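You operate a simulated robot arm through the tools that you are given. There is no shell and no other tool. Be economical: measure what you need, move in short steps, check, and stop when the job is done.

The job below is to be done with a simulated robot arm. You get a single attempt, and the scene is never put back.

Task
Fetch the marked navy ring and set it on the top of the kitting bench. Then put one of the steel sleeves from the top of the store bench on top of the spare cover. Then take the bearing box on the top of the store bench and put it away on the second shelf from the top of the store bench. Then take the orange strainer and put it on top of the orange filter. Then put the steel cup on the f gauge rest. Then take the black hose end and leave it on top of the brown pad. Then fetch the purple tag and stand it on top of the short pad. Then take the blue seal and put it on the white board. Then take the brass cap and leave it on the bed of the drag fixture. Then put the length gauge on the rollers. Then close the washer lid. The order counts. Set down upright: bearing box, steel cup, purple tag, brass cap.

Only the result counts: the job must be done as asked and must still hold three seconds after the hand-in. Knocking over, shifting, dropping, spilling or breaking anything else fails it. A push-on lid holds only when it is set on centred and level and pressed home; a screw cap is set on level and turned clockwise until tight.

Robot
A 7-joint arm with a three-finger gripper on a trunk, on a base that drives. Base frame: it is fixed to the floor where the robot stands at the start and does not move with it; the origin is under the middle of the robot, x ahead of it, y to its left, z up; the surface under the hand at the start is at about z = 0.91. Readings come in m, degrees, newtons and seconds.
Its first joint turns from -166.0 to 166.0 degrees. Places, roughly: F gauge rest (12x15 cm) [-5.64, -3.36, 1.02]; bearing box [1, 1.25, 1]; bed of the drag fixture (19x17 cm) [-9.38, 2.02, 0.92]; black hose end (4x4x9 cm) [-9.7, -5.5, 1]; blue seal (8x9x3 cm) [-7.4, -1.2, 0.9]; brass cap (4x4x8 cm) [-9.6, 0.6, 0.9]; brown pad [-9.75, -9, 1]; length gauge [-7.5, -4.75, 1]; marked navy ring [0.75, 0, 1]; orange filter (6x6x10 cm) [-3.3, 4.9, 0.9]; orange strainer (5x5x11 cm) [-3.3, 5.1, 0.9]; purple tag [-7.25, -5.75, 1]; rollers [-4.7, -6.7, 0.8]; second shelf of the store bench (22x346 cm) [0.56, 0.6, 0.48]; short pad [-7.5, -5.75, 1]; spare cover (19x19x6 cm) [-4, 1.2, 0.5]; steel cup (8x8x9 cm) [-9.6, -5.1, 1]; steel sleeve (4x4x6 cm) [0.5, 0.6, 0.9]; top of the kitting bench [-1.2, 0.6, 0.9]; washer lid [-4.3, 5.2, 0.9]; white board (19x23x2 cm) [-9.6, -4.3, 0.9]. Payload 2.69 kg.
Tool frame: the origin (TCP) lies between the finger pads and is the grasp point; the fingertips stand 0.029 m ahead of it; z points along the fingers, y is the line along which they close. The gripper opens to 0.12 m. The gripper's body begins 0.078 m behind the TCP.
Orientation is that of the tool frame in the base frame, as [roll, pitch, yaw] about the fixed x, y, z axes, in that order (R = Rz(yaw) Ry(pitch) Rx(roll)). With the fingers straight down and closing along the base's y, the tool's x points along the base's -x, its y along +y and its z along -z.

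Tools
- The arm moves only by the tool nudge_tool. Its argument "increments" is text: rows parted by semicolons, each of 7 numbers parted by spaces: the gripper command, from -1 (shut) to 1 (fully open), values between in proportion, then the shift along the base's x, y, z in mm, then the turn, a rotation vector about the base's x, y, z in degrees. In form: gripper x y z rx ry rz; .... A call has 1 to 20 rows; each row shifts and turns the commanded pose from where the row before left it. A row lasts 0.2 s, in which the tool goes at most 0.05 m and 8.6 degrees; a call with a longer step from one row to the next is refused whole, and so is a gripper value outside its range. Where a pose cannot be reached the arm comes as near as it can. A force on the tool above 40 N (or 10 N above the force at the start of the call, whichever is more), or a blocked arm, ends the call early, and 0.2 s more pass. Each finger halts on what it meets, pressing with about 23 N; the grip force reading is that of the motor and also rises with nothing between the fingers. The clock runs only during rows and for 0.2 s after the last one: add rows that do not move to give the fingers time. The reply holds the time, the measured pose of the TCP, the force on the tool along the base axes, the opening and the grip force, in the units named above and with some noise, with the torque about the TCP (base axes, N m) and any sound that the robot's microphone picked up, and new pictures: "views" is both (left out), scene, wrist or none.
- Cameras (640 x 400 px; columns grow to the right, rows downward): "scene" is now at [0.2699, 0.1899, 1.4266]; the picture's right is [0.02, -1.00, 0.00], its down [-0.68, -0.02, -0.74] and it looks along [0.74, 0.02, -0.68] (base axes); focal length 255 px, centre (320, 200). "wrist" rides on the gripper at [0.063, 0, -0.104] in the tool frame; the picture's right is [0.00, 1.00, 0.00], its down [-0.83, 0.00, -0.56] and it looks along [-0.56, 0.00, 0.83] (tool axes); focal length 275 px, centre (320, 200). There is no depth. A picture from a camera that has moved, and an enlarged one, comes with that camera's place and axes in the base frame and with its lens.
- lift_body(by): slides the trunk up (or, below 0, down) by that many m; the arm and the scene camera ride with it, the base frame stays. It gives what a move gives, with no picture.
- roll_base(legs): drives the robot by 1 to 6 legs, each [ahead, left, turn to the left] in m, m and degrees, along the robot's own axes; the way and the turn of a leg run together, so that a leg with both is an arc; at most 1.5 m and 180 degrees a leg. The arm and the cameras ride along, it lands a little off, and it stops where it bumps. It gives what a move gives, and a new picture of the scene camera.
- pan_tilt(pan, tilt): turns the head with the scene camera to pan (to the left, within 143 degrees either way) and tilt (down, from -29 to 69), counted from straight ahead of the robot. It gives what a move gives, and a new picture of the scene camera.
- enlarge(camera, box): a new picture of the part [left, top, right, bottom] of that camera's present view, enlarged. It takes no simulated time.
- close_job(): hands the job in; it is judged then, once.

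Go step by step. Nothing tells you exact positions but the pictures and the camera data: compare them with the known pose of the tool, close in by small moves and look again before you grip or let go. The budget is 535 turns and 360 pictures, counting those below and the enlarged ones. Unless the task says otherwise, let go and move clear before handing in.

The tools are called after "Emit:" by a JSON object that holds its "method" and its "body". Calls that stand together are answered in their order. nudge_tool: Moves the arm, as the interface text tells. Its arguments: {"type":"object","properties":{"increments":{"type":"string"},"views":{"type":"string","enum":["both","scene","wrist","none"]}},"required":["increments"]} The other tools are called the same way: lift_body (by) slides the trunk up or down; roll_base (legs) drives the base; pan_tilt (pan, tilt) turns the head that bears the scene camera; enlarge (camera, box) takes an enlarged picture of a part of a camera's view; close_job () hands the job in.

At the start:

```text
t: 0.0
tool_pos: [0.4927, 0.3171, 1.2442]
tcp_rot: [-180.0, 0.0, 179.9]
wrist_force: [0.1, -0.5, -0.1]
ft_torque: [0.03, 0.03, -0.01]
width: 0.1199
finger_force: 0.0
trunk travel left (down, up): [-0.425, 0.161]
robot x, y, heading: [-0.0006, 0.0007, -0.1]
head pan, tilt: [1.3, 42.7]
```

scene: 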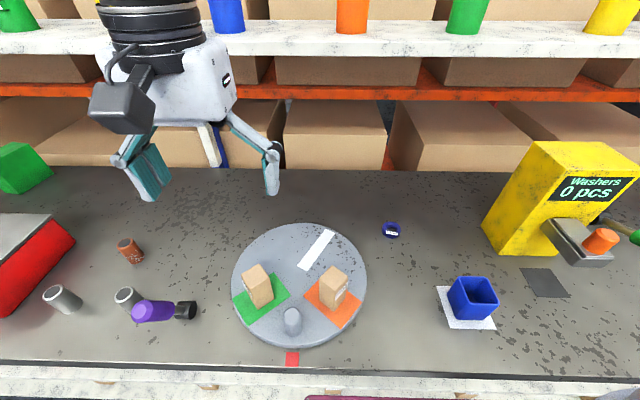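
wrist: 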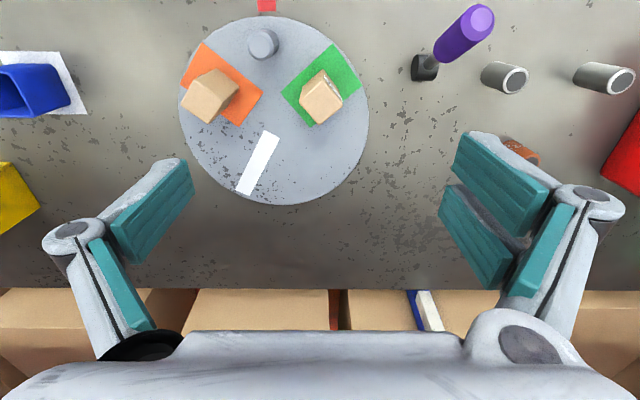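

I see the store bench with the small navy ring near (0.71, 0.02), sleeves at the left, and a turntable in the middle. I'll look closer at the ring first.

Emit:
{"method": "enlarge", "body": {"camera": "scene", "box": [340, 190, 440, 260]}}

Emit:
{"method": "enlarge", "body": {"camera": "scene", "box": [0, 180, 240, 340]}}

Emit:
{"method": "pan_tilt", "body": {"pan": 60, "tilt": 35}}

```text
5.71 times, centred on (390, 225) of scene
camera zoom: at [0.2699, 0.1899, 1.4266], right [0.02, -1.0, 0.0], down [-0.68, -0.02, -0.74], along [0.74, 0.02, -0.68], focal length 1457 px, centre (-80, 57)
```

zoom: 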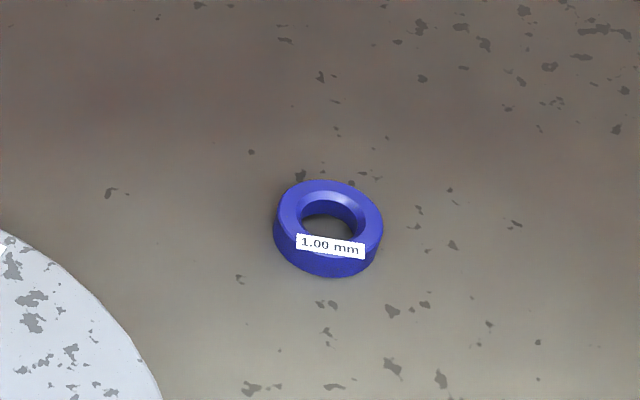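

```text
2.50 times, centred on (120, 260) of scene
camera zoom: at [0.2699, 0.1899, 1.4266], right [0.02, -1.0, 0.0], down [-0.68, -0.02, -0.74], along [0.74, 0.02, -0.68], focal length 637 px, centre (820, 50)
```

zoom: 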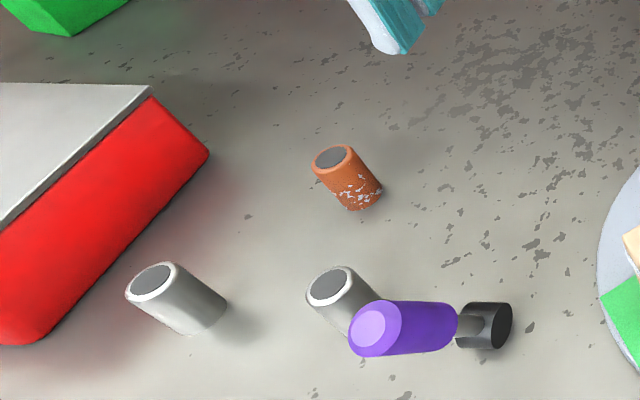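

```text
t: 1.3
tool_pos: [0.4929, 0.3161, 1.2449]
tcp_rot: [179.9, 0.0, -180.0]
wrist_force: [0.3, -0.2, -0.1]
ft_torque: [-0.01, 0.0, 0.0]
width: 0.1199
finger_force: 0.1
trunk travel left (down, up): [-0.425, 0.161]
robot x, y, heading: [-0.0017, -0.0004, 0.1]
head pan, tilt: [60.0, 35.0]
camera scene: at [0.2309, 0.2642, 1.438], right [0.87, -0.5, 0.0], down [-0.29, -0.5, -0.82], along [0.41, 0.71, -0.57], focal length 255 px, centre (320, 200)
```

scene: 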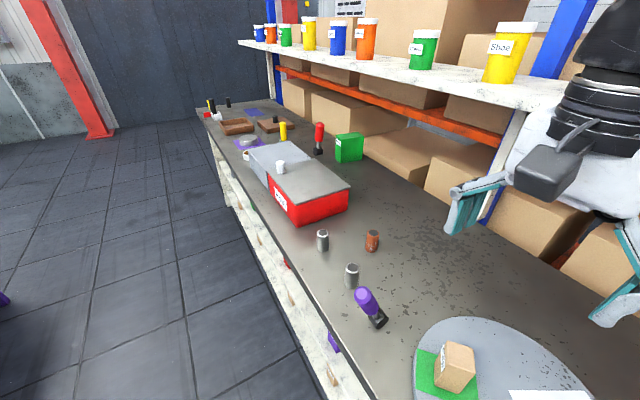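

The ring (about 5 cm across) lies at roughly (0.705, 0.019). I'll move above it and look.

Emit:
{"method": "nudge_tool", "body": {"increments": "0.4 24 -33 -20 0 0 0;0.4 24 -33 -20 0 0 0;0.4 24 -33 -20 0 0 0;0.4 24 -33 -20 0 0 0;0.4 24 -33 -20 0 0 0;0.4 24 -33 -20 0 0 0;0.4 24 -33 -20 0 0 0;0.4 24 -33 -20 0 0 0;0.4 20 -33 -20 0 0 0;0.4 0 0 0 0 0 0", "views": "wrist"}}

```text
t: 3.5
tool_pos: [0.707, 0.0193, 1.0651]
tcp_rot: [-180.0, 0.1, -180.0]
wrist_force: [0.2, 0.4, -0.1]
ft_torque: [-0.02, 0.0, 0.0]
width: 0.0842
finger_force: 0.1
trunk travel left (down, up): [-0.425, 0.161]
robot x, y, heading: [-0.0005, -0.0004, -0.5]
head pan, tilt: [60.0, 35.0]
camera wrist: at [0.644, 0.0188, 1.171], right [0.0, 1.0, 0.0], down [0.83, 0.0, 0.56], along [0.56, 0.0, -0.83], focal length 275 px, centre (320, 200)
```

wrist: 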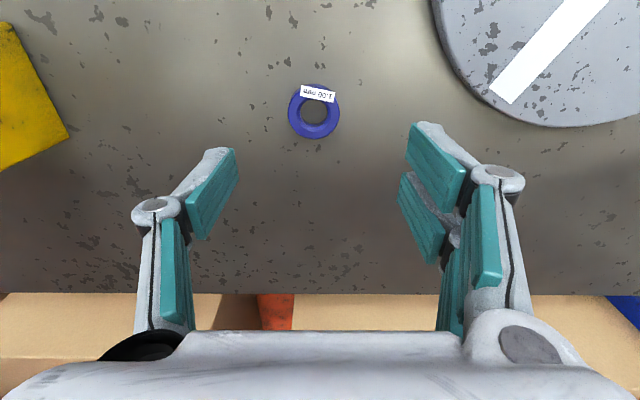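

The ring sits at about (0.713, 0.014). I'll lower in steps to just above the surface and grip it.

Emit:
{"method": "nudge_tool", "body": {"increments": "0.4 6 -5 -40 0 0 0;0.4 0 0 -40 0 0 0;0.4 0 0 -20 0 0 0;0.4 0 0 0 0 0 0", "views": "wrist"}}

```text
t: 4.5
tool_pos: [0.7119, 0.0164, 0.9624]
tcp_rot: [-180.0, 0.0, 180.0]
wrist_force: [-1.0, -0.2, 0.4]
ft_torque: [-0.04, 0.02, 0.02]
width: 0.0842
finger_force: 0.0
trunk travel left (down, up): [-0.425, 0.161]
robot x, y, heading: [-0.0012, -0.0009, 0.1]
head pan, tilt: [60.0, 35.0]
camera wrist: at [0.649, 0.0163, 1.0682], right [-0.01, 1.0, 0.0], down [0.83, 0.0, 0.56], along [0.56, 0.0, -0.83], focal length 275 px, centre (320, 200)
```

wrist: 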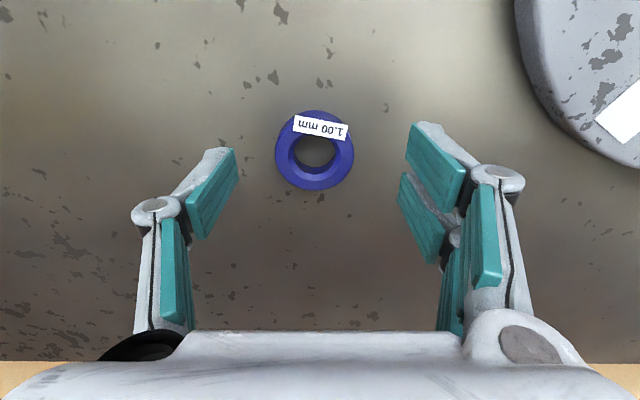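

Aligned within millimetres. I'll go down to TCP z≈0.943 and close.

Emit:
{"method": "nudge_tool", "body": {"increments": "0.4 2 -3 -18 0 0 0;0.4 0 0 0 0 0 0;-1 0 0 0 0 0 0;-1 0 0 0 0 0 0;-1 0 0 0 0 0 0", "views": "wrist"}}

```text
t: 5.7
tool_pos: [0.7138, 0.0115, 0.9449]
tcp_rot: [-180.0, -0.1, 180.0]
wrist_force: [0.5, -0.3, -0.1]
ft_torque: [-0.02, -0.01, 0.01]
width: 0.0
finger_force: 22.9
trunk travel left (down, up): [-0.425, 0.161]
robot x, y, heading: [0.0009, 0.0042, 0.3]
head pan, tilt: [60.0, 35.0]
camera wrist: at [0.651, 0.0119, 1.0508], right [0.0, 1.0, 0.0], down [0.83, 0.0, 0.56], along [0.56, 0.0, -0.83], focal length 275 px, centre (320, 200)
```

wrist: 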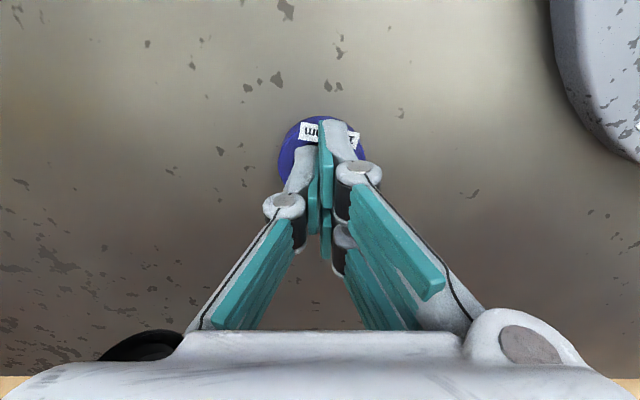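

The fingers closed above the ring, so it is lower than I thought. I'll reopen and descend gently further.

Emit:
{"method": "nudge_tool", "body": {"increments": "0.4 0 0 0 0 0 0;0.4 0 0 0 0 0 0;0.4 0 2 -5 0 0 0;0.4 0 0 -4 0 0 0;0.4 0 0 0 0 0 0", "views": "wrist"}}

```text
t: 6.9
tool_pos: [0.7131, 0.0147, 0.9371]
tcp_rot: [-179.9, 0.0, 179.9]
wrist_force: [-0.2, 0.3, 0.9]
ft_torque: [0.0, 0.01, 0.03]
width: 0.0842
finger_force: 0.1
trunk travel left (down, up): [-0.425, 0.161]
robot x, y, heading: [-0.0009, 0.0029, 0.1]
head pan, tilt: [60.0, 35.0]
camera wrist: at [0.6504, 0.0138, 1.0422], right [0.0, 1.0, 0.0], down [0.83, 0.0, 0.56], along [0.56, 0.0, -0.83], focal length 275 px, centre (320, 200)
```

wrist: 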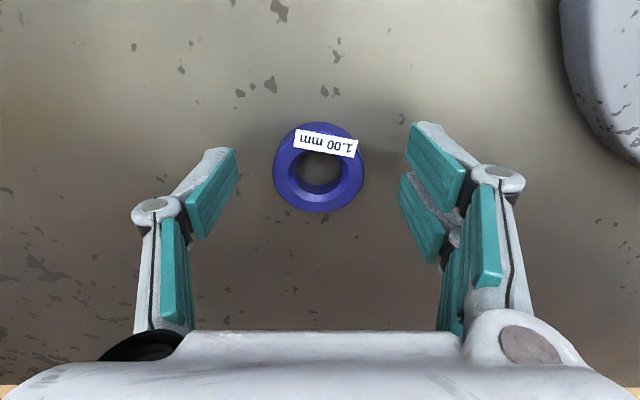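

I'm now low around the ring; closing here to see whether it catches.

Emit:
{"method": "nudge_tool", "body": {"increments": "0.4 0 0 -3 0 0 0;0.4 0 0 -2 0 0 0;0.4 0 0 0 0 0 0", "views": "none"}}

Emit:
{"method": "nudge_tool", "body": {"increments": "-0.1 0 0 0 0 0 0;-0.5 0 0 0 0 0 0;-1 0 0 0 0 0 0;-1 0 0 0 0 0 0", "views": "wrist"}}

```text
t: 7.7
tool_pos: [0.714, 0.0128, 0.9328]
tcp_rot: [-179.9, 0.0, -179.9]
wrist_force: [0.8, -0.3, 0.5]
ft_torque: [-0.01, 0.02, -0.03]
width: 0.0839
finger_force: 0.0
trunk travel left (down, up): [-0.425, 0.161]
robot x, y, heading: [-0.0026, 0.0004, -0.1]
head pan, tilt: [60.0, 35.0]
```

```text
t: 8.7
tool_pos: [0.714, 0.0143, 0.9321]
tcp_rot: [180.0, 0.1, 180.0]
wrist_force: [0.1, -0.1, 0.3]
ft_torque: [0.03, 0.01, 0.01]
width: 0.041
finger_force: 22.8
trunk travel left (down, up): [-0.425, 0.161]
robot x, y, heading: [-0.0037, -0.0014, -0.2]
head pan, tilt: [60.0, 35.0]
camera wrist: at [0.6507, 0.0133, 1.0377], right [0.0, 1.0, 0.0], down [0.83, 0.0, 0.56], along [0.56, 0.0, -0.83], focal length 275 px, centre (320, 200)
```

wrist: 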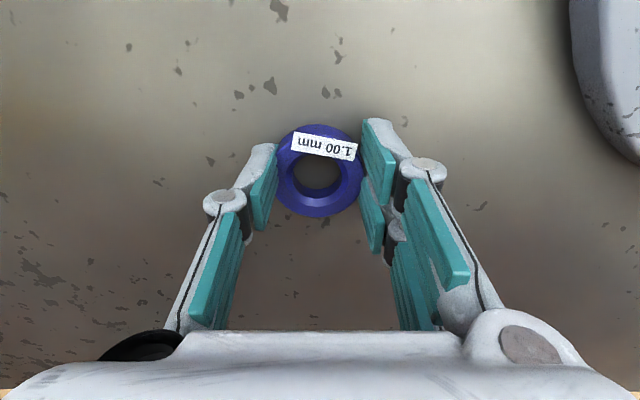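

Gripped at 41 mm. Lifting.

Emit:
{"method": "nudge_tool", "body": {"increments": "-1 0 0 20 0 0 0;-1 0 0 40 0 0 0;-1 0 0 40 0 0 0;-1 0 0 40 0 0 0;-1 0 0 0 0 0 0", "views": "wrist"}}

Emit:
{"method": "pan_tilt", "body": {"pan": 130, "tilt": 30}}

Emit:
{"method": "pan_tilt", "body": {"pan": -130, "tilt": 30}}

```text
t: 9.9
tool_pos: [0.7149, 0.0152, 1.075]
tcp_rot: [180.0, 0.0, 179.9]
wrist_force: [-0.3, -0.2, -1.5]
ft_torque: [0.03, 0.0, -0.01]
width: 0.0405
finger_force: 23.2
trunk travel left (down, up): [-0.425, 0.161]
robot x, y, heading: [0.0023, 0.0009, 0.1]
head pan, tilt: [60.0, 35.0]
camera wrist: at [0.6527, 0.0149, 1.1805], right [0.0, 1.0, 0.0], down [0.83, 0.0, 0.56], along [0.56, 0.0, -0.83], focal length 275 px, centre (320, 200)
```

wrist: 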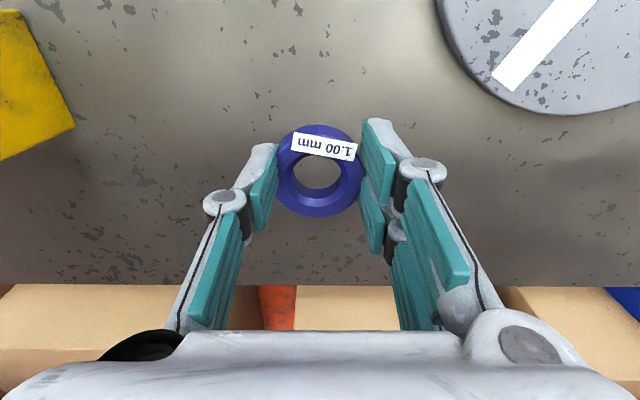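

```text
t: 11.3
tool_pos: [0.7165, 0.015, 1.0752]
tcp_rot: [180.0, 0.1, -180.0]
wrist_force: [1.6, -0.1, -0.5]
ft_torque: [0.0, 0.03, -0.01]
width: 0.0409
finger_force: 22.9
trunk travel left (down, up): [-0.425, 0.161]
robot x, y, heading: [0.0047, 0.0017, -0.0]
head pan, tilt: [130.0, 30.0]
camera scene: at [0.1287, 0.2572, 1.4458], right [0.77, 0.64, 0.0], down [0.32, -0.38, -0.87], along [-0.56, 0.66, -0.5], focal length 255 px, centre (320, 200)
```

scene: 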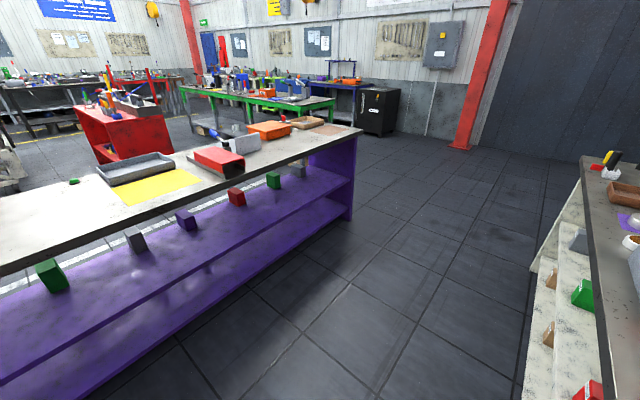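

```text
t: 14.9
tool_pos: [0.7163, 0.0138, 1.075]
tcp_rot: [179.9, 0.0, -180.0]
wrist_force: [-0.3, -0.8, -0.8]
ft_torque: [-0.01, -0.01, 0.01]
width: 0.0408
finger_force: 23.4
trunk travel left (down, up): [-0.425, 0.161]
robot x, y, heading: [-0.001, 0.0005, 0.1]
head pan, tilt: [-130.0, 30.0]
camera scene: at [0.1287, 0.1186, 1.4458], right [-0.77, 0.64, 0.0], down [0.32, 0.38, -0.87], along [-0.56, -0.66, -0.5], focal length 255 px, centre (320, 200)
```

scene: 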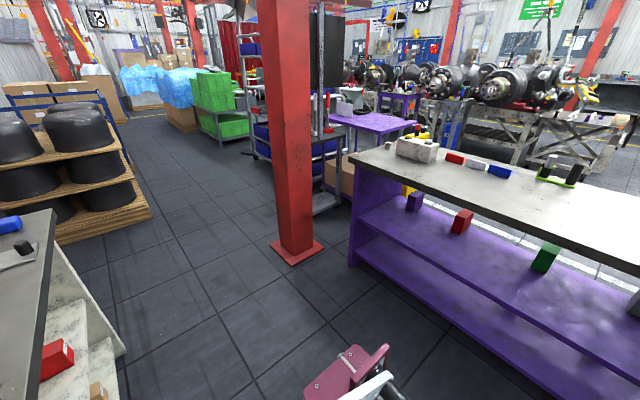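

Ring is held. The kitting bench is behind me with its front edge around x≈-0.92. I'll tuck the arm up and back, then turn around.

Emit:
{"method": "nudge_tool", "body": {"increments": "-1 -20 0 40 0 0 0;-1 -20 0 40 0 0 0;-1 -20 0 40 0 0 0;-1 -20 0 40 0 0 0;-1 -20 0 20 0 0 0;-1 0 0 0 0 0 0", "views": "none"}}

Emit:
{"method": "pan_tilt", "body": {"pan": 0, "tilt": 40}}

Emit:
{"method": "roll_base", "body": {"legs": [[0, 0, 180]]}}

```text
t: 16.3
tool_pos: [0.6135, 0.014, 1.2509]
tcp_rot: [180.0, 0.0, -180.0]
wrist_force: [-0.2, 1.3, -0.4]
ft_torque: [-0.02, -0.01, 0.0]
width: 0.0407
finger_force: 22.9
trunk travel left (down, up): [-0.425, 0.161]
robot x, y, heading: [-0.0018, 0.0013, -0.1]
head pan, tilt: [-130.0, 30.0]
```

```text
t: 18.4
tool_pos: [0.6138, 0.0126, 1.2494]
tcp_rot: [180.0, 0.0, 179.9]
wrist_force: [-0.4, 0.3, -1.6]
ft_torque: [-0.02, -0.03, -0.01]
width: 0.0408
finger_force: 23.0
trunk travel left (down, up): [-0.425, 0.161]
robot x, y, heading: [-0.0014, -0.0012, -0.1]
head pan, tilt: [0.0, 40.0]
camera scene: at [0.2718, 0.1879, 1.4305], right [0.0, -1.0, 0.0], down [-0.64, 0.0, -0.77], along [0.77, 0.0, -0.64], focal length 255 px, centre (320, 200)
```

scene: 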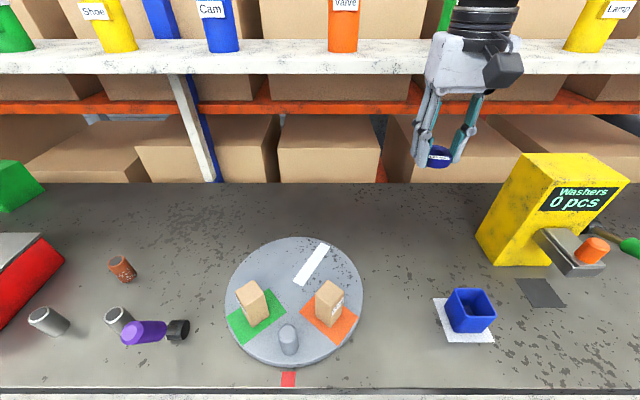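

```text
t: 24.2
tool_pos: [-0.508, 0.3538, 1.252]
tcp_rot: [-179.9, -0.1, -38.8]
wrist_force: [0.0, 0.1, -0.7]
ft_torque: [-0.02, -0.02, 0.0]
width: 0.0406
finger_force: 22.6
trunk travel left (down, up): [-0.425, 0.161]
robot x, y, heading: [-0.0232, -0.0182, 141.4]
head pan, tilt: [0.0, 40.0]
stopped in leg 1: the robot was blocked; the commanded pose is now the measured one
camera scene: at [-0.3547, -0.0004, 1.4305], right [0.63, 0.78, 0.0], down [0.5, -0.4, -0.77], along [-0.6, 0.48, -0.64], focal length 255 px, centre (320, 200)
```

scene: 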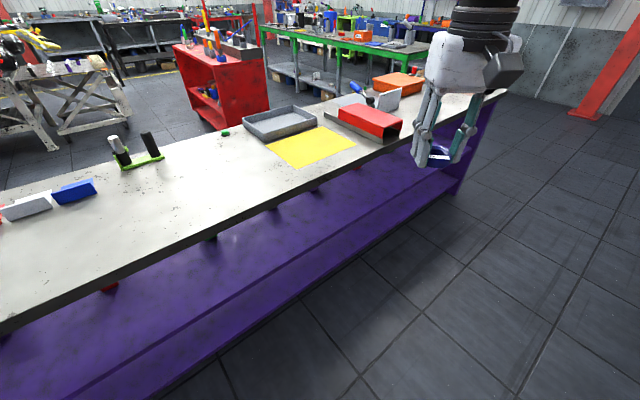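

The base was blocked while turning (its rear likely met the store bench edge). I'll shift toward the middle of the aisle and then finish the turn.

Emit:
{"method": "roll_base", "body": {"legs": [[0.18, 0.144, 0], [0, 0, 38.6]]}}

```text
t: 27.7
tool_pos: [-0.8625, -0.0335, 1.25]
tcp_rot: [-179.8, 0.0, 0.1]
wrist_force: [0.4, 0.2, 0.0]
ft_torque: [0.01, 0.03, 0.01]
width: 0.0404
finger_force: 22.8
trunk travel left (down, up): [-0.425, 0.161]
robot x, y, heading: [-0.2445, -0.0196, -179.8]
head pan, tilt: [0.0, 40.0]
camera scene: at [-0.522, -0.2126, 1.4305], right [0.0, 1.0, 0.0], down [0.64, 0.0, -0.77], along [-0.77, 0.0, -0.64], focal length 255 px, centre (320, 200)
```

scene: 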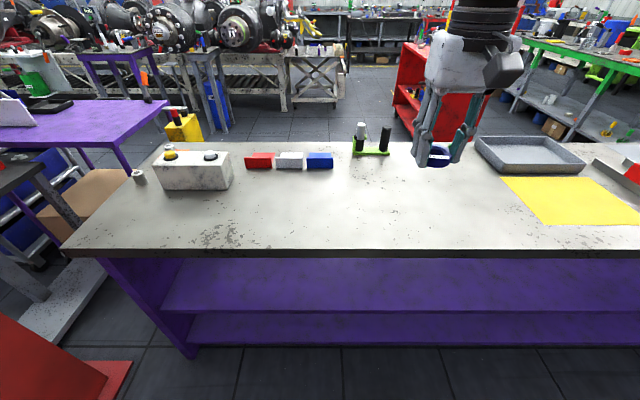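

The near part of the kitting bench is clear at y≈-0.03. I'll drive ahead 0.27 m and then lower the ring there.

Emit:
{"method": "roll_base", "body": {"legs": [[0.26, 0, 0]]}}

Emit:
{"method": "nudge_tool", "body": {"increments": "-1 -10 0 -40 0 0 0;-1 -10 0 -40 0 0 0;-1 -10 0 -40 0 0 0;-1 0 0 -40 0 0 0;-1 0 0 -40 0 0 0;-1 0 0 -40 0 0 0;-1 0 0 -40 0 0 0;-1 0 0 -15 0 0 0;-1 0 0 0 0 0 0", "views": "wrist"}}

```text
t: 29.6
tool_pos: [-1.1185, -0.0362, 1.2504]
tcp_rot: [-179.9, 0.0, 0.3]
wrist_force: [0.2, 0.0, -0.2]
ft_torque: [0.0, 0.0, 0.0]
width: 0.0406
finger_force: 22.6
trunk travel left (down, up): [-0.425, 0.161]
robot x, y, heading: [-0.504, -0.0223, -179.6]
head pan, tilt: [0.0, 40.0]
camera scene: at [-0.7784, -0.2143, 1.4305], right [0.0, 1.0, 0.0], down [0.64, 0.0, -0.77], along [-0.77, 0.0, -0.64], focal length 255 px, centre (320, 200)
```

scene: 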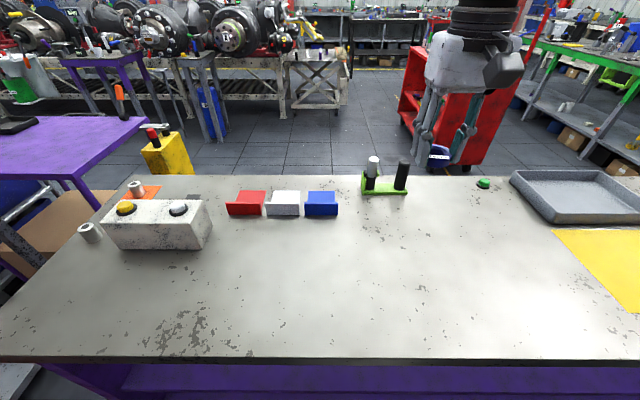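

```text
t: 31.6
tool_pos: [-1.1496, -0.0347, 0.9544]
tcp_rot: [180.0, 0.0, 0.2]
wrist_force: [-0.1, 0.3, -0.9]
ft_torque: [-0.02, 0.02, 0.02]
width: 0.0402
finger_force: 22.8
trunk travel left (down, up): [-0.425, 0.161]
robot x, y, heading: [-0.5054, -0.0198, -179.4]
head pan, tilt: [0.0, 40.0]
camera wrist: at [-1.0866, -0.0353, 1.0596], right [0.01, -1.0, 0.0], down [-0.83, -0.01, 0.56], along [-0.56, 0.0, -0.83], focal length 275 px, centre (320, 200)
```

wrist: 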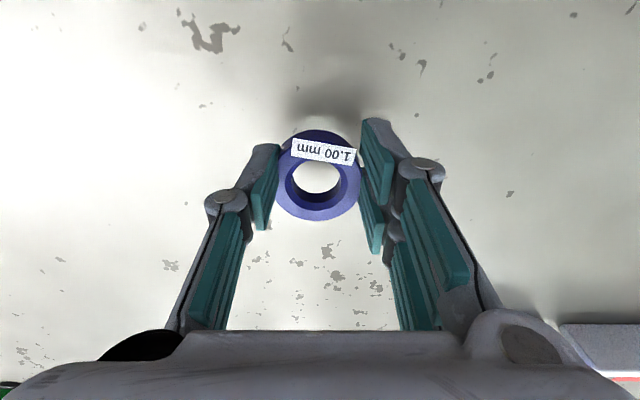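

Emit:
{"method": "nudge_tool", "body": {"increments": "-1 0 0 -6 0 0 0;-1 0 0 -5 0 0 0;-1 0 0 -3 0 0 0;-1 0 0 -3 0 0 0;-1 0 0 -3 0 0 0;-1 0 0 0 0 0 0", "views": "none"}}

```text
t: 33.0
tool_pos: [-1.1485, -0.0357, 0.9357]
tcp_rot: [-179.8, -0.1, 0.4]
wrist_force: [0.3, -0.1, -0.1]
ft_torque: [-0.01, 0.02, 0.02]
width: 0.0399
finger_force: 23.3
trunk travel left (down, up): [-0.425, 0.161]
robot x, y, heading: [-0.5066, -0.0221, -179.7]
head pan, tilt: [0.0, 40.0]
```

Emit:
{"method": "nudge_tool", "body": {"increments": "-1 0 0 -2 0 0 0;-1 0 0 -2 0 0 0;-1 0 0 0 0 0 0", "views": "none"}}

```text
t: 33.8
tool_pos: [-1.1483, -0.0365, 0.9324]
tcp_rot: [-179.9, 0.2, 0.3]
wrist_force: [2.2, 1.6, 13.5]
ft_torque: [-0.12, -0.09, 0.03]
width: 0.0401
finger_force: 23.6
trunk travel left (down, up): [-0.425, 0.161]
robot x, y, heading: [-0.5064, -0.0202, -179.6]
head pan, tilt: [0.0, 40.0]
```

Contact at the same height as pick-up. Releasing and rising.

Emit:
{"method": "nudge_tool", "body": {"increments": "-0.2 0 0 0 0 0 0;0 0 0 0 0 0 0;0.3 0 0 0 0 0 0;0.3 0 0 15 0 0 0;0.3 0 0 50 0 0 0;0.3 0 0 50 0 0 0;0.3 20 0 50 0 0 0;0.3 20 0 50 0 0 0;0.3 20 0 50 0 0 0;0.3 0 0 0 0 0 0", "views": "both"}}

```text
refused: row 7 steps farther than a row can; nothing moved
```

Emit:
{"method": "nudge_tool", "body": {"increments": "-0.2 0 0 0 0 0 0;0 0 0 0 0 0 0;0.3 0 0 0 0 0 0;0.3 0 0 15 0 0 0;0.3 0 0 48 0 0 0;0.3 0 0 48 0 0 0;0.3 10 0 48 0 0 0;0.3 10 0 48 0 0 0;0.3 10 0 48 0 0 0;0.3 10 0 48 0 0 0;0.3 0 0 0 0 0 0", "views": "both"}}

```text
t: 36.1
tool_pos: [-1.1119, -0.0376, 1.2357]
tcp_rot: [-180.0, 0.1, 0.3]
wrist_force: [-0.7, 0.2, 0.4]
ft_torque: [-0.01, -0.02, 0.02]
width: 0.0783
finger_force: 0.0
trunk travel left (down, up): [-0.425, 0.161]
robot x, y, heading: [-0.5032, -0.0239, -179.8]
head pan, tilt: [0.0, 40.0]
camera scene: at [-0.7785, -0.2143, 1.4304], right [0.0, 1.0, 0.0], down [0.64, 0.0, -0.77], along [-0.77, 0.0, -0.64], focal length 255 px, centre (320, 200)
camera wrist: at [-1.0488, -0.0374, 1.3404], right [0.01, -1.0, 0.0], down [-0.83, -0.01, 0.56], along [-0.56, 0.0, -0.83], focal length 275 px, centre (320, 200)
```

scene: 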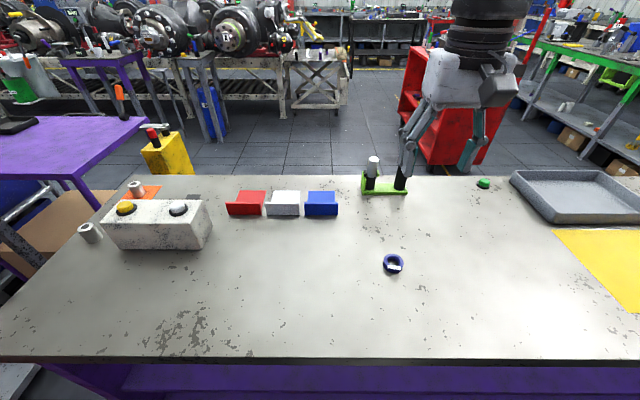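
wrist: 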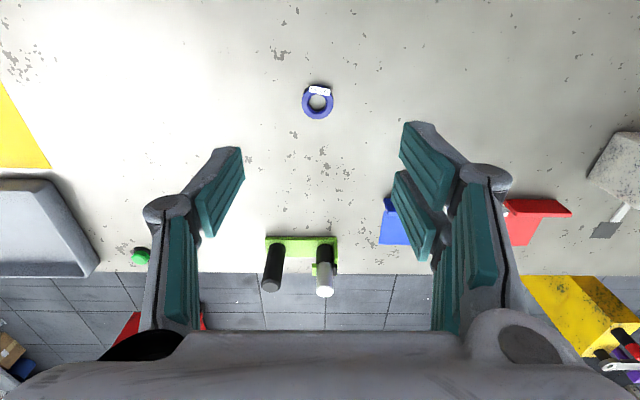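

The ring stands on the kitting bench. Next I go back to the store bench for the left-hand steel sleeve near (0.50, 0.69).

Emit:
{"method": "roll_base", "body": {"legs": [[-0.26, 0, 0], [0, -0.71, 0], [0, 0, 180]]}}

```text
t: 48.7
tool_pos: [0.3599, 0.6592, 1.2352]
tcp_rot: [-179.9, 0.0, 176.7]
wrist_force: [-0.2, 0.3, 0.9]
ft_torque: [0.0, -0.01, 0.0]
width: 0.078
finger_force: 0.1
trunk travel left (down, up): [-0.425, 0.161]
robot x, y, heading: [-0.2461, 0.6806, -3.5]
head pan, tilt: [0.0, 40.0]
camera scene: at [0.0353, 0.8533, 1.4305], right [-0.06, -1.0, 0.0], down [-0.64, 0.04, -0.77], along [0.76, -0.05, -0.64], focal length 255 px, centre (320, 200)
```

scene: 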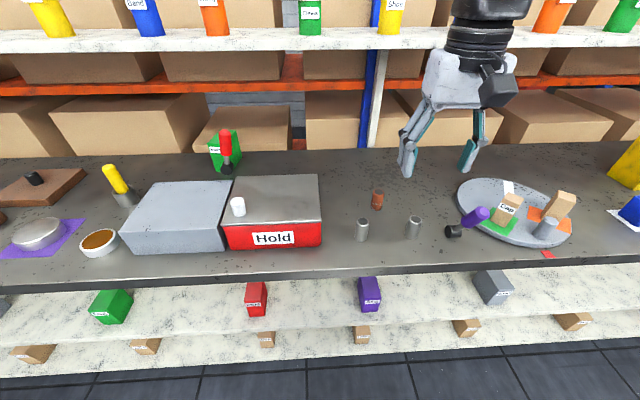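

I see the two steel sleeves at about (0.50, 0.71) and (0.50, 0.57). Let me look closer, including at the labelled boxes.

Emit:
{"method": "enlarge", "body": {"camera": "scene", "box": [320, 180, 440, 255]}}

Emit:
{"method": "enlarge", "body": {"camera": "scene", "box": [60, 110, 340, 285]}}

Emit:
{"method": "roll_base", "body": {"legs": [[0.14, 0.02, 3.5]]}}

```text
5.33 times, centred on (380, 218) of scene
camera zoom: at [0.0353, 0.8533, 1.4305], right [-0.06, -1.0, 0.0], down [-0.64, 0.04, -0.77], along [0.76, -0.05, -0.64], focal length 1360 px, centre (0, 107)
```

zoom: 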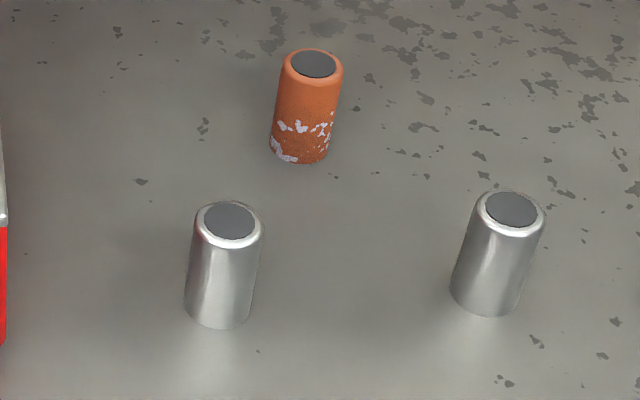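

```text
2.29 times, centred on (200, 198) of scene
camera zoom: at [0.0353, 0.8533, 1.4305], right [-0.06, -1.0, 0.0], down [-0.64, 0.04, -0.77], along [0.76, -0.05, -0.64], focal length 583 px, centre (594, 206)
```

zoom: 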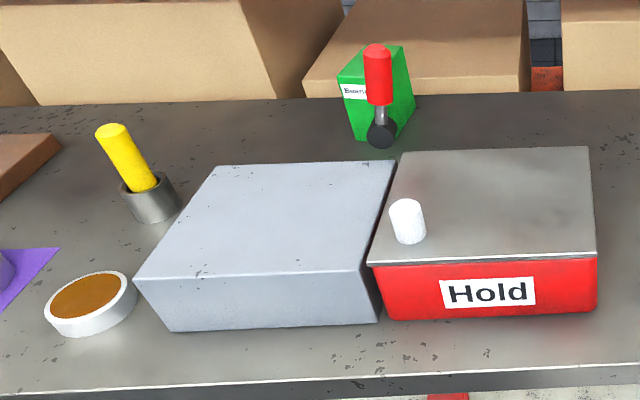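

```text
t: 50.0
tool_pos: [0.5028, 0.7099, 1.2343]
tcp_rot: [-179.8, 0.0, 179.8]
wrist_force: [0.5, 0.1, -0.1]
ft_torque: [0.03, 0.04, -0.01]
width: 0.078
finger_force: 0.2
trunk travel left (down, up): [-0.425, 0.161]
robot x, y, heading: [-0.1046, 0.6998, -0.3]
head pan, tilt: [0.0, 40.0]
camera scene: at [0.1676, 0.8848, 1.4305], right [0.0, -1.0, 0.0], down [-0.64, 0.0, -0.77], along [0.77, 0.0, -0.64], focal length 255 px, centre (320, 200)
```

scene: 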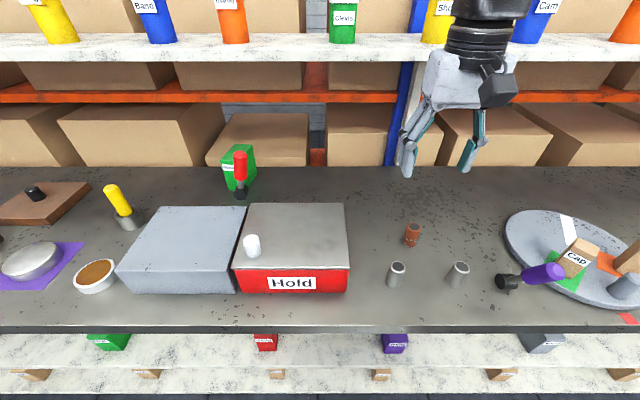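

Sleeve A is at about (0.503, 0.714), right beneath the tool. I'll go down and check with the wrist camera.

Emit:
{"method": "nudge_tool", "body": {"increments": "0.3 0 1 -45 0 0 0;0.3 0 1 -45 0 0 0;0.3 0 1 -45 0 0 0;0.3 0 0 -45 0 0 0;0.3 0 0 0 0 0 0", "views": "wrist"}}

```text
t: 51.2
tool_pos: [0.5019, 0.7139, 1.054]
tcp_rot: [-179.9, 0.0, 179.8]
wrist_force: [-0.3, 0.1, 0.2]
ft_torque: [0.01, -0.01, 0.05]
width: 0.0778
finger_force: 0.0
trunk travel left (down, up): [-0.425, 0.161]
robot x, y, heading: [-0.1031, 0.6944, -0.3]
head pan, tilt: [0.0, 40.0]
camera wrist: at [0.4384, 0.7145, 1.16], right [0.0, 1.0, 0.0], down [0.83, 0.0, 0.56], along [0.56, 0.0, -0.83], focal length 275 px, centre (320, 200)
```

wrist: 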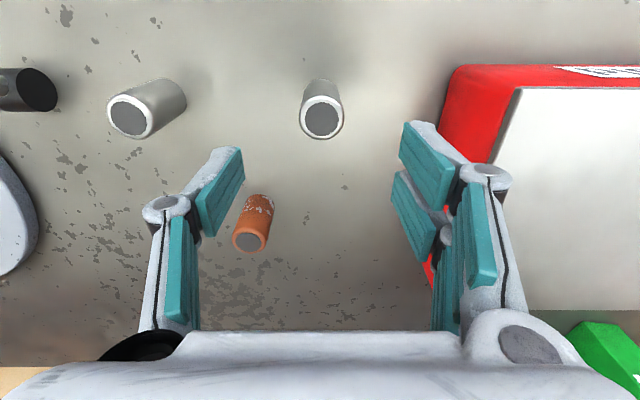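

Sleeve centred under the fingers. Descend and grip at mid-height.

Emit:
{"method": "nudge_tool", "body": {"increments": "0.3 1 2 -40 0 0 0;0.3 0 0 -40 0 0 0;0.3 0 0 -19 0 0 0;0.3 0 0 0 0 0 0;-0.3 0 0 0 0 0 0;-1 0 0 0 0 0 0;-1 0 0 0 0 0 0", "views": "wrist"}}

```text
t: 52.8
tool_pos: [0.5017, 0.7148, 0.9577]
tcp_rot: [-179.9, 0.0, 179.8]
wrist_force: [-0.5, 0.2, 0.1]
ft_torque: [0.02, 0.01, -0.02]
width: 0.0325
finger_force: 23.4
trunk travel left (down, up): [-0.425, 0.161]
robot x, y, heading: [-0.104, 0.6973, -0.0]
head pan, tilt: [0.0, 40.0]
camera wrist: at [0.4385, 0.7149, 1.0627], right [0.0, 1.0, 0.0], down [0.83, 0.0, 0.56], along [0.56, 0.0, -0.83], focal length 275 px, centre (320, 200)
```

wrist: 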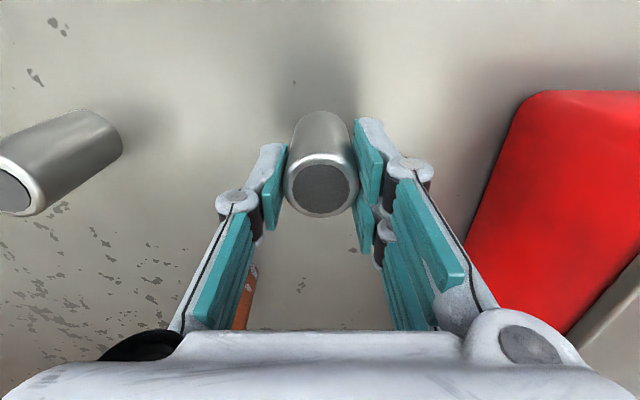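

Gripped (sleeve top is about at TCP height). I'll lift and look over toward the spare cover at (-4, 1.2).

Emit:
{"method": "nudge_tool", "body": {"increments": "-1 0 0 40 0 0 0;-1 0 0 45 0 0 0;-1 0 0 45 0 0 0;-1 0 0 45 0 0 0;-1 0 0 45 0 0 0;-1 0 0 30 0 0 0;-1 0 0 0 0 0 0", "views": "none"}}

Emit:
{"method": "roll_base", "body": {"legs": [[-0.15, 0, 0]]}}

Emit:
{"method": "pan_tilt", "body": {"pan": 140, "tilt": 20}}

```text
t: 54.4
tool_pos: [0.5044, 0.7144, 1.2039]
tcp_rot: [-179.9, 0.0, 179.8]
wrist_force: [0.4, 0.1, -1.8]
ft_torque: [0.01, 0.02, 0.01]
width: 0.0326
finger_force: 22.6
trunk travel left (down, up): [-0.425, 0.161]
robot x, y, heading: [-0.1037, 0.698, 0.0]
head pan, tilt: [0.0, 40.0]
```

```text
t: 55.8
tool_pos: [0.3592, 0.7122, 1.2032]
tcp_rot: [180.0, 0.0, 179.6]
wrist_force: [0.5, -0.4, -2.2]
ft_torque: [-0.01, 0.0, 0.02]
width: 0.0322
finger_force: 23.2
trunk travel left (down, up): [-0.425, 0.161]
robot x, y, heading: [-0.2503, 0.7031, -0.2]
head pan, tilt: [0.0, 40.0]
camera scene: at [0.0226, 0.8846, 1.4304], right [-0.01, -1.0, 0.0], down [-0.64, 0.0, -0.77], along [0.77, 0.0, -0.64], focal length 255 px, centre (320, 200)
```

scene: 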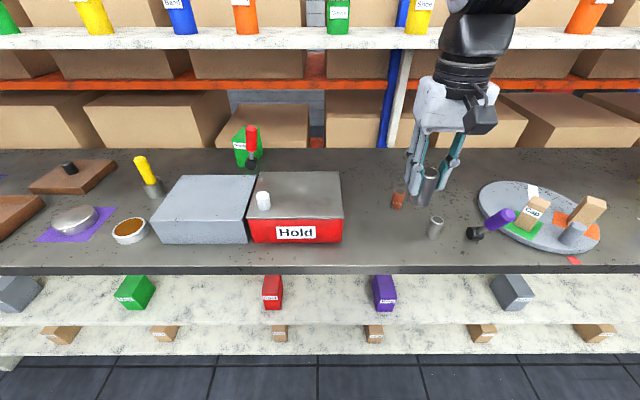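

```text
t: 58.0
tool_pos: [0.3589, 0.712, 1.2028]
tcp_rot: [-179.8, 0.0, 179.7]
wrist_force: [0.4, -0.9, -2.1]
ft_torque: [0.01, 0.01, 0.0]
width: 0.0322
finger_force: 23.3
trunk travel left (down, up): [-0.425, 0.161]
robot x, y, heading: [-0.2499, 0.6997, -0.6]
head pan, tilt: [140.0, 20.0]
camera scene: at [-0.1335, 0.9454, 1.4619], right [0.65, 0.76, 0.0], down [0.26, -0.22, -0.94], along [-0.72, 0.61, -0.34], focal length 255 px, centre (320, 200)
```

scene: 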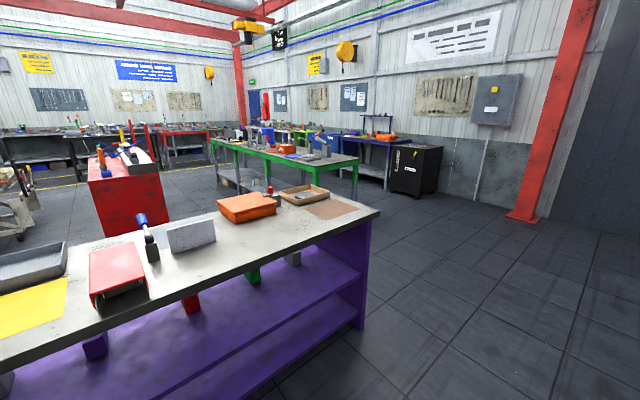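

The red cabinet beyond the kitting bench seems to be at the spare cover's place. I'll turn left, drive along the aisle and round the end of the kitting bench.

Emit:
{"method": "pan_tilt", "body": {"pan": 0, "tilt": 25}}

Emit:
{"method": "roll_base", "body": {"legs": [[0, 0, 90], [1.3, 0, 0], [0.6, 0, 0]]}}

```text
t: 60.2
tool_pos: [0.3598, 0.7125, 1.2024]
tcp_rot: [-179.9, 0.0, 179.8]
wrist_force: [0.4, 0.6, -2.0]
ft_torque: [-0.02, 0.03, -0.02]
width: 0.0324
finger_force: 23.0
trunk travel left (down, up): [-0.425, 0.161]
robot x, y, heading: [-0.2505, 0.6966, -0.3]
head pan, tilt: [0.0, 25.0]
camera scene: at [0.0296, 0.8846, 1.4538], right [-0.01, -1.0, 0.0], down [-0.42, 0.0, -0.91], along [0.91, 0.0, -0.42], focal length 255 px, centre (320, 200)
```

scene: 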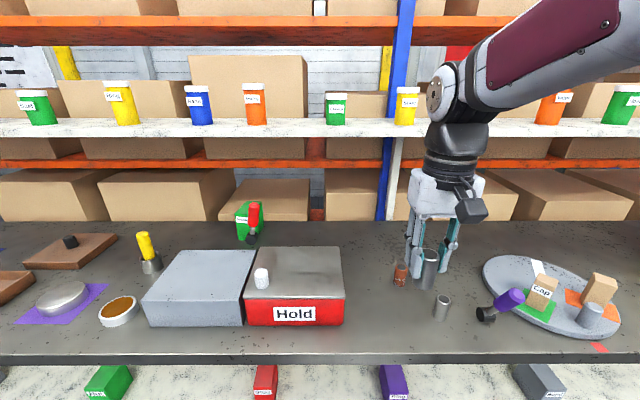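

```text
t: 73.6
tool_pos: [-0.2098, 3.215, 1.2039]
tcp_rot: [-180.0, 0.0, -91.7]
wrist_force: [0.5, -0.2, -2.1]
ft_torque: [-0.01, -0.01, 0.01]
width: 0.0327
finger_force: 23.0
trunk travel left (down, up): [-0.425, 0.161]
robot x, y, heading: [-0.2085, 2.6003, 87.9]
head pan, tilt: [0.0, 25.0]
camera scene: at [-0.3932, 2.8889, 1.4538], right [1.0, -0.03, 0.0], down [-0.01, -0.42, -0.91], along [0.03, 0.91, -0.42], focal length 255 px, centre (320, 200)
```

scene: 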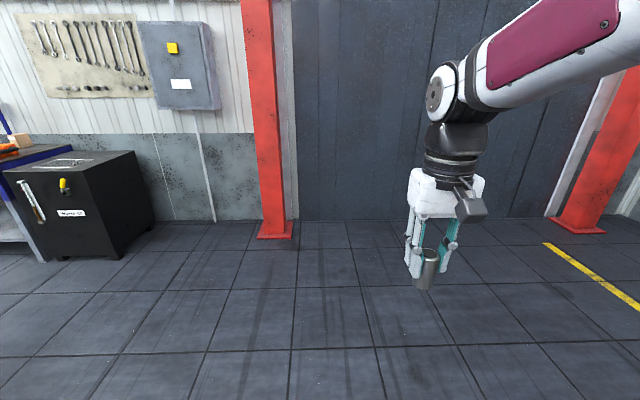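

Now turn left to face -x at y≈2.65 and look.

Emit:
{"method": "roll_base", "body": {"legs": [[0.05, 0, 0], [0, 0, 92]]}}

```text
t: 78.4
tool_pos: [-0.8188, 2.634, 1.2029]
tcp_rot: [-179.9, 0.0, 0.5]
wrist_force: [-0.6, -0.5, -1.2]
ft_torque: [0.02, 0.0, 0.01]
width: 0.0326
finger_force: 23.3
trunk travel left (down, up): [-0.425, 0.161]
robot x, y, heading: [-0.2043, 2.6539, -179.4]
head pan, tilt: [0.0, 25.0]
camera scene: at [-0.4892, 2.4614, 1.4538], right [-0.01, 1.0, 0.0], down [0.42, 0.0, -0.91], along [-0.91, -0.01, -0.42], focal length 255 px, centre (320, 200)
```

scene: 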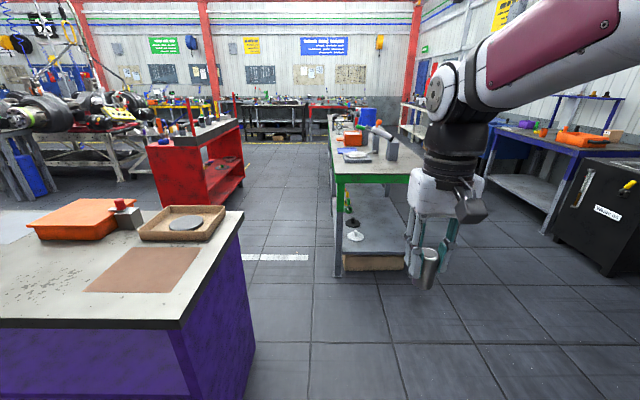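

Now the red cabinet with open shelves facing +y and the green bench are visible. Zoom in on the cabinet.

Emit:
{"method": "enlarge", "body": {"camera": "scene", "box": [130, 90, 270, 230]}}

Emit:
{"method": "enlarge", "body": {"camera": "scene", "box": [320, 90, 640, 290]}}

```text
2.86 times, centred on (200, 160) of scene
camera zoom: at [-0.4892, 2.4614, 1.4538], right [-0.01, 1.0, 0.0], down [0.42, 0.0, -0.91], along [-0.91, -0.01, -0.42], focal length 728 px, centre (663, 314)
```

zoom: 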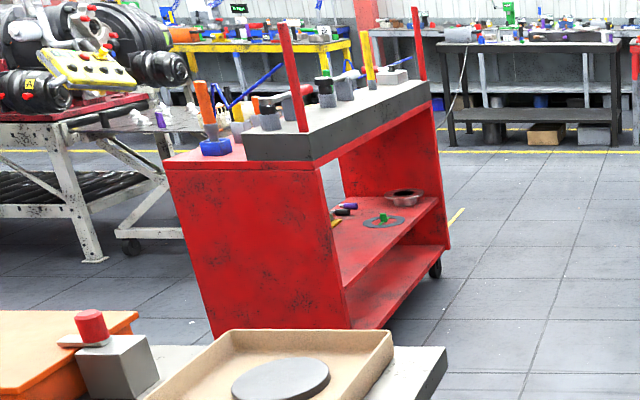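

```text
2.00 times, centred on (480, 190) of scene
camera zoom: at [-0.4892, 2.4614, 1.4538], right [-0.01, 1.0, 0.0], down [0.42, 0.0, -0.91], along [-0.91, -0.01, -0.42], focal length 510 px, centre (0, 220)
```

zoom: 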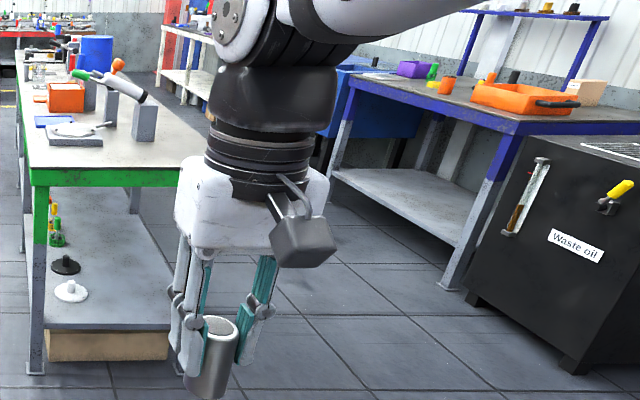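

The spare cover appears to be the dished grey piece on the red cart's middle shelf. I'll drive diagonally between the kitting bench end and the green bench.

Emit:
{"method": "roll_base", "body": {"legs": [[1.15, -0.3, 0], [0, 0, 50.5]]}}

```text
t: 86.6
tool_pos: [-1.6566, 2.4248, 1.2041]
tcp_rot: [-180.0, 0.0, 54.9]
wrist_force: [-0.1, -0.2, -1.7]
ft_torque: [-0.02, -0.01, 0.02]
width: 0.0326
finger_force: 23.3
trunk travel left (down, up): [-0.425, 0.161]
robot x, y, heading: [-1.3247, 2.9319, -125.3]
head pan, tilt: [0.0, 25.0]
camera scene: at [-1.3283, 2.5928, 1.4538], right [-0.82, 0.57, 0.0], down [0.24, 0.35, -0.91], along [-0.52, -0.74, -0.42], focal length 255 px, centre (320, 200)
```

scene: 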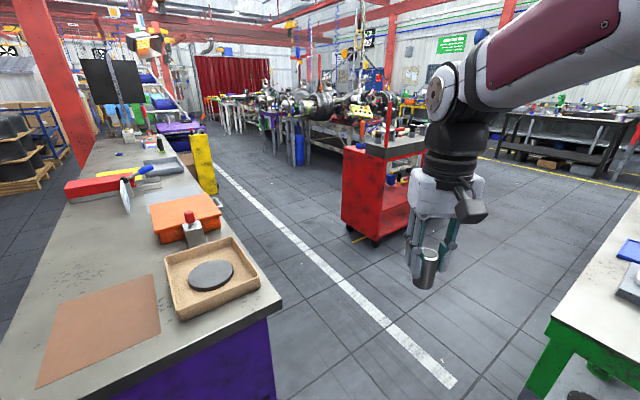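

Path through the gap is clear. Drive ahead 1.2 m.

Emit:
{"method": "roll_base", "body": {"legs": [[1.2, 0, 0], [0, 0, -35]]}}

```text
t: 94.3
tool_pos: [-2.5767, 1.7191, 1.2029]
tcp_rot: [-179.9, 0.0, 20.5]
wrist_force: [-0.2, 0.4, -1.5]
ft_torque: [0.0, 0.0, -0.02]
width: 0.0326
finger_force: 22.7
trunk travel left (down, up): [-0.425, 0.161]
robot x, y, heading: [-2.012, 1.9489, -159.6]
head pan, tilt: [0.0, 25.0]
camera scene: at [-2.2085, 1.6718, 1.4538], right [-0.35, 0.94, 0.0], down [0.4, 0.15, -0.91], along [-0.85, -0.32, -0.42], focal length 255 px, centre (320, 200)
```

scene: 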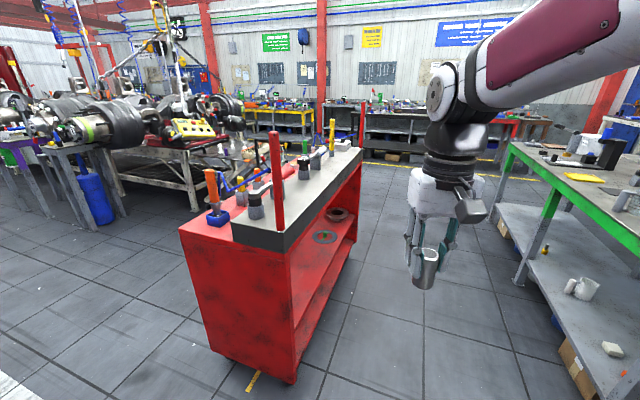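

The cover sits near (-3.9, 1.19) on the shelf at the cart's +y side. It needs a sideways approach, so I'll re-grip the sleeve sideways on the green bench first. Drive alongside.

Emit:
{"method": "roll_base", "body": {"legs": [[0, 0, -20.4], [1.3, 0, 0], [0.55, 0, 0]]}}

Emit:
{"method": "pan_tilt", "body": {"pan": 90, "tilt": 35}}

Emit:
{"method": "pan_tilt", "body": {"pan": -90, "tilt": 35}}

```text
t: 104.7
tool_pos: [-4.4633, 1.8813, 1.2029]
tcp_rot: [-179.9, 0.0, 1.0]
wrist_force: [-0.5, -0.7, -1.7]
ft_torque: [-0.05, 0.02, 0.01]
width: 0.0323
finger_force: 23.3
trunk travel left (down, up): [-0.425, 0.161]
robot x, y, heading: [-3.8551, 1.9108, -178.8]
head pan, tilt: [0.0, 25.0]
camera scene: at [-4.1313, 1.7137, 1.4538], right [-0.02, 1.0, 0.0], down [0.42, 0.01, -0.91], along [-0.91, -0.02, -0.42], focal length 255 px, centre (320, 200)
```

scene: 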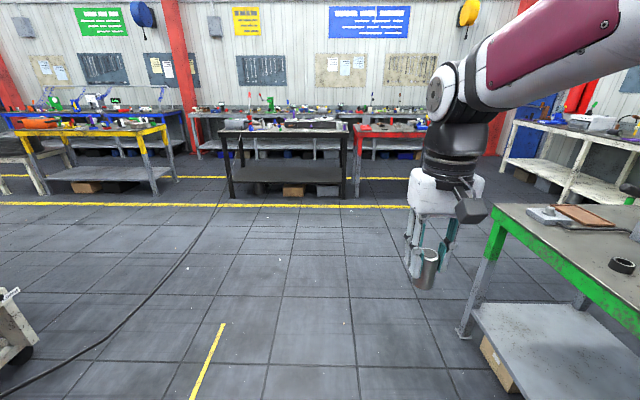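

```text
t: 106.3
tool_pos: [-4.4624, 1.8817, 1.2019]
tcp_rot: [-179.9, 0.0, 1.1]
wrist_force: [0.1, 0.0, -2.0]
ft_torque: [-0.02, -0.03, -0.02]
width: 0.0325
finger_force: 23.5
trunk travel left (down, up): [-0.425, 0.161]
robot x, y, heading: [-3.8531, 1.9088, -178.9]
head pan, tilt: [90.0, 35.0]
camera scene: at [-4.0375, 1.6274, 1.438], right [-1.0, -0.02, 0.0], down [-0.01, 0.57, -0.82], along [0.02, -0.82, -0.57], focal length 255 px, centre (320, 200)
```

scene: 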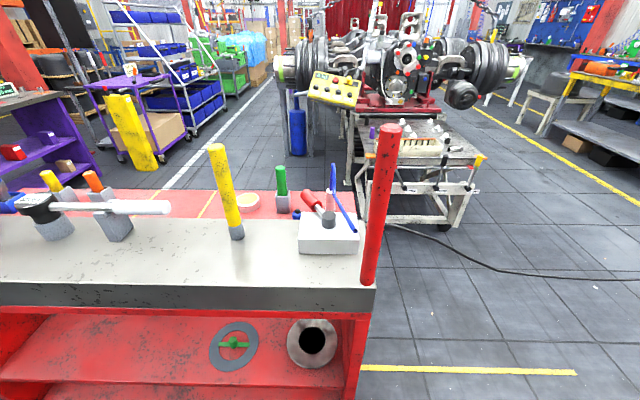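

```text
t: 109.0
tool_pos: [-4.4632, 1.8815, 1.2025]
tcp_rot: [-180.0, 0.0, 1.1]
wrist_force: [-0.1, -0.4, -1.7]
ft_torque: [0.02, -0.02, -0.02]
width: 0.0327
finger_force: 22.7
trunk travel left (down, up): [-0.425, 0.161]
robot x, y, heading: [-3.8537, 1.911, -178.8]
head pan, tilt: [-90.0, 35.0]
camera scene: at [-4.041, 1.8035, 1.438], right [1.0, 0.02, 0.0], down [0.01, -0.57, -0.82], along [-0.02, 0.82, -0.57], focal length 255 px, centre (320, 200)
```

scene: 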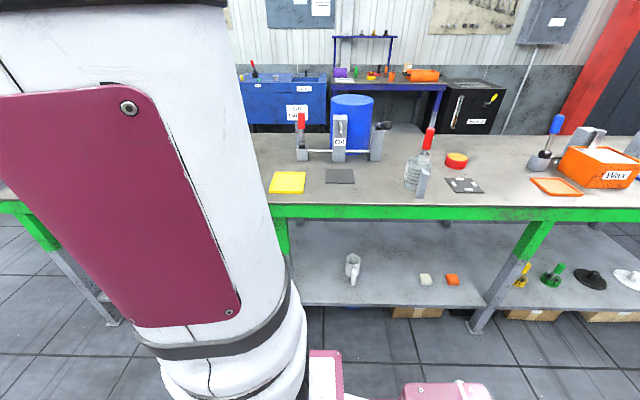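

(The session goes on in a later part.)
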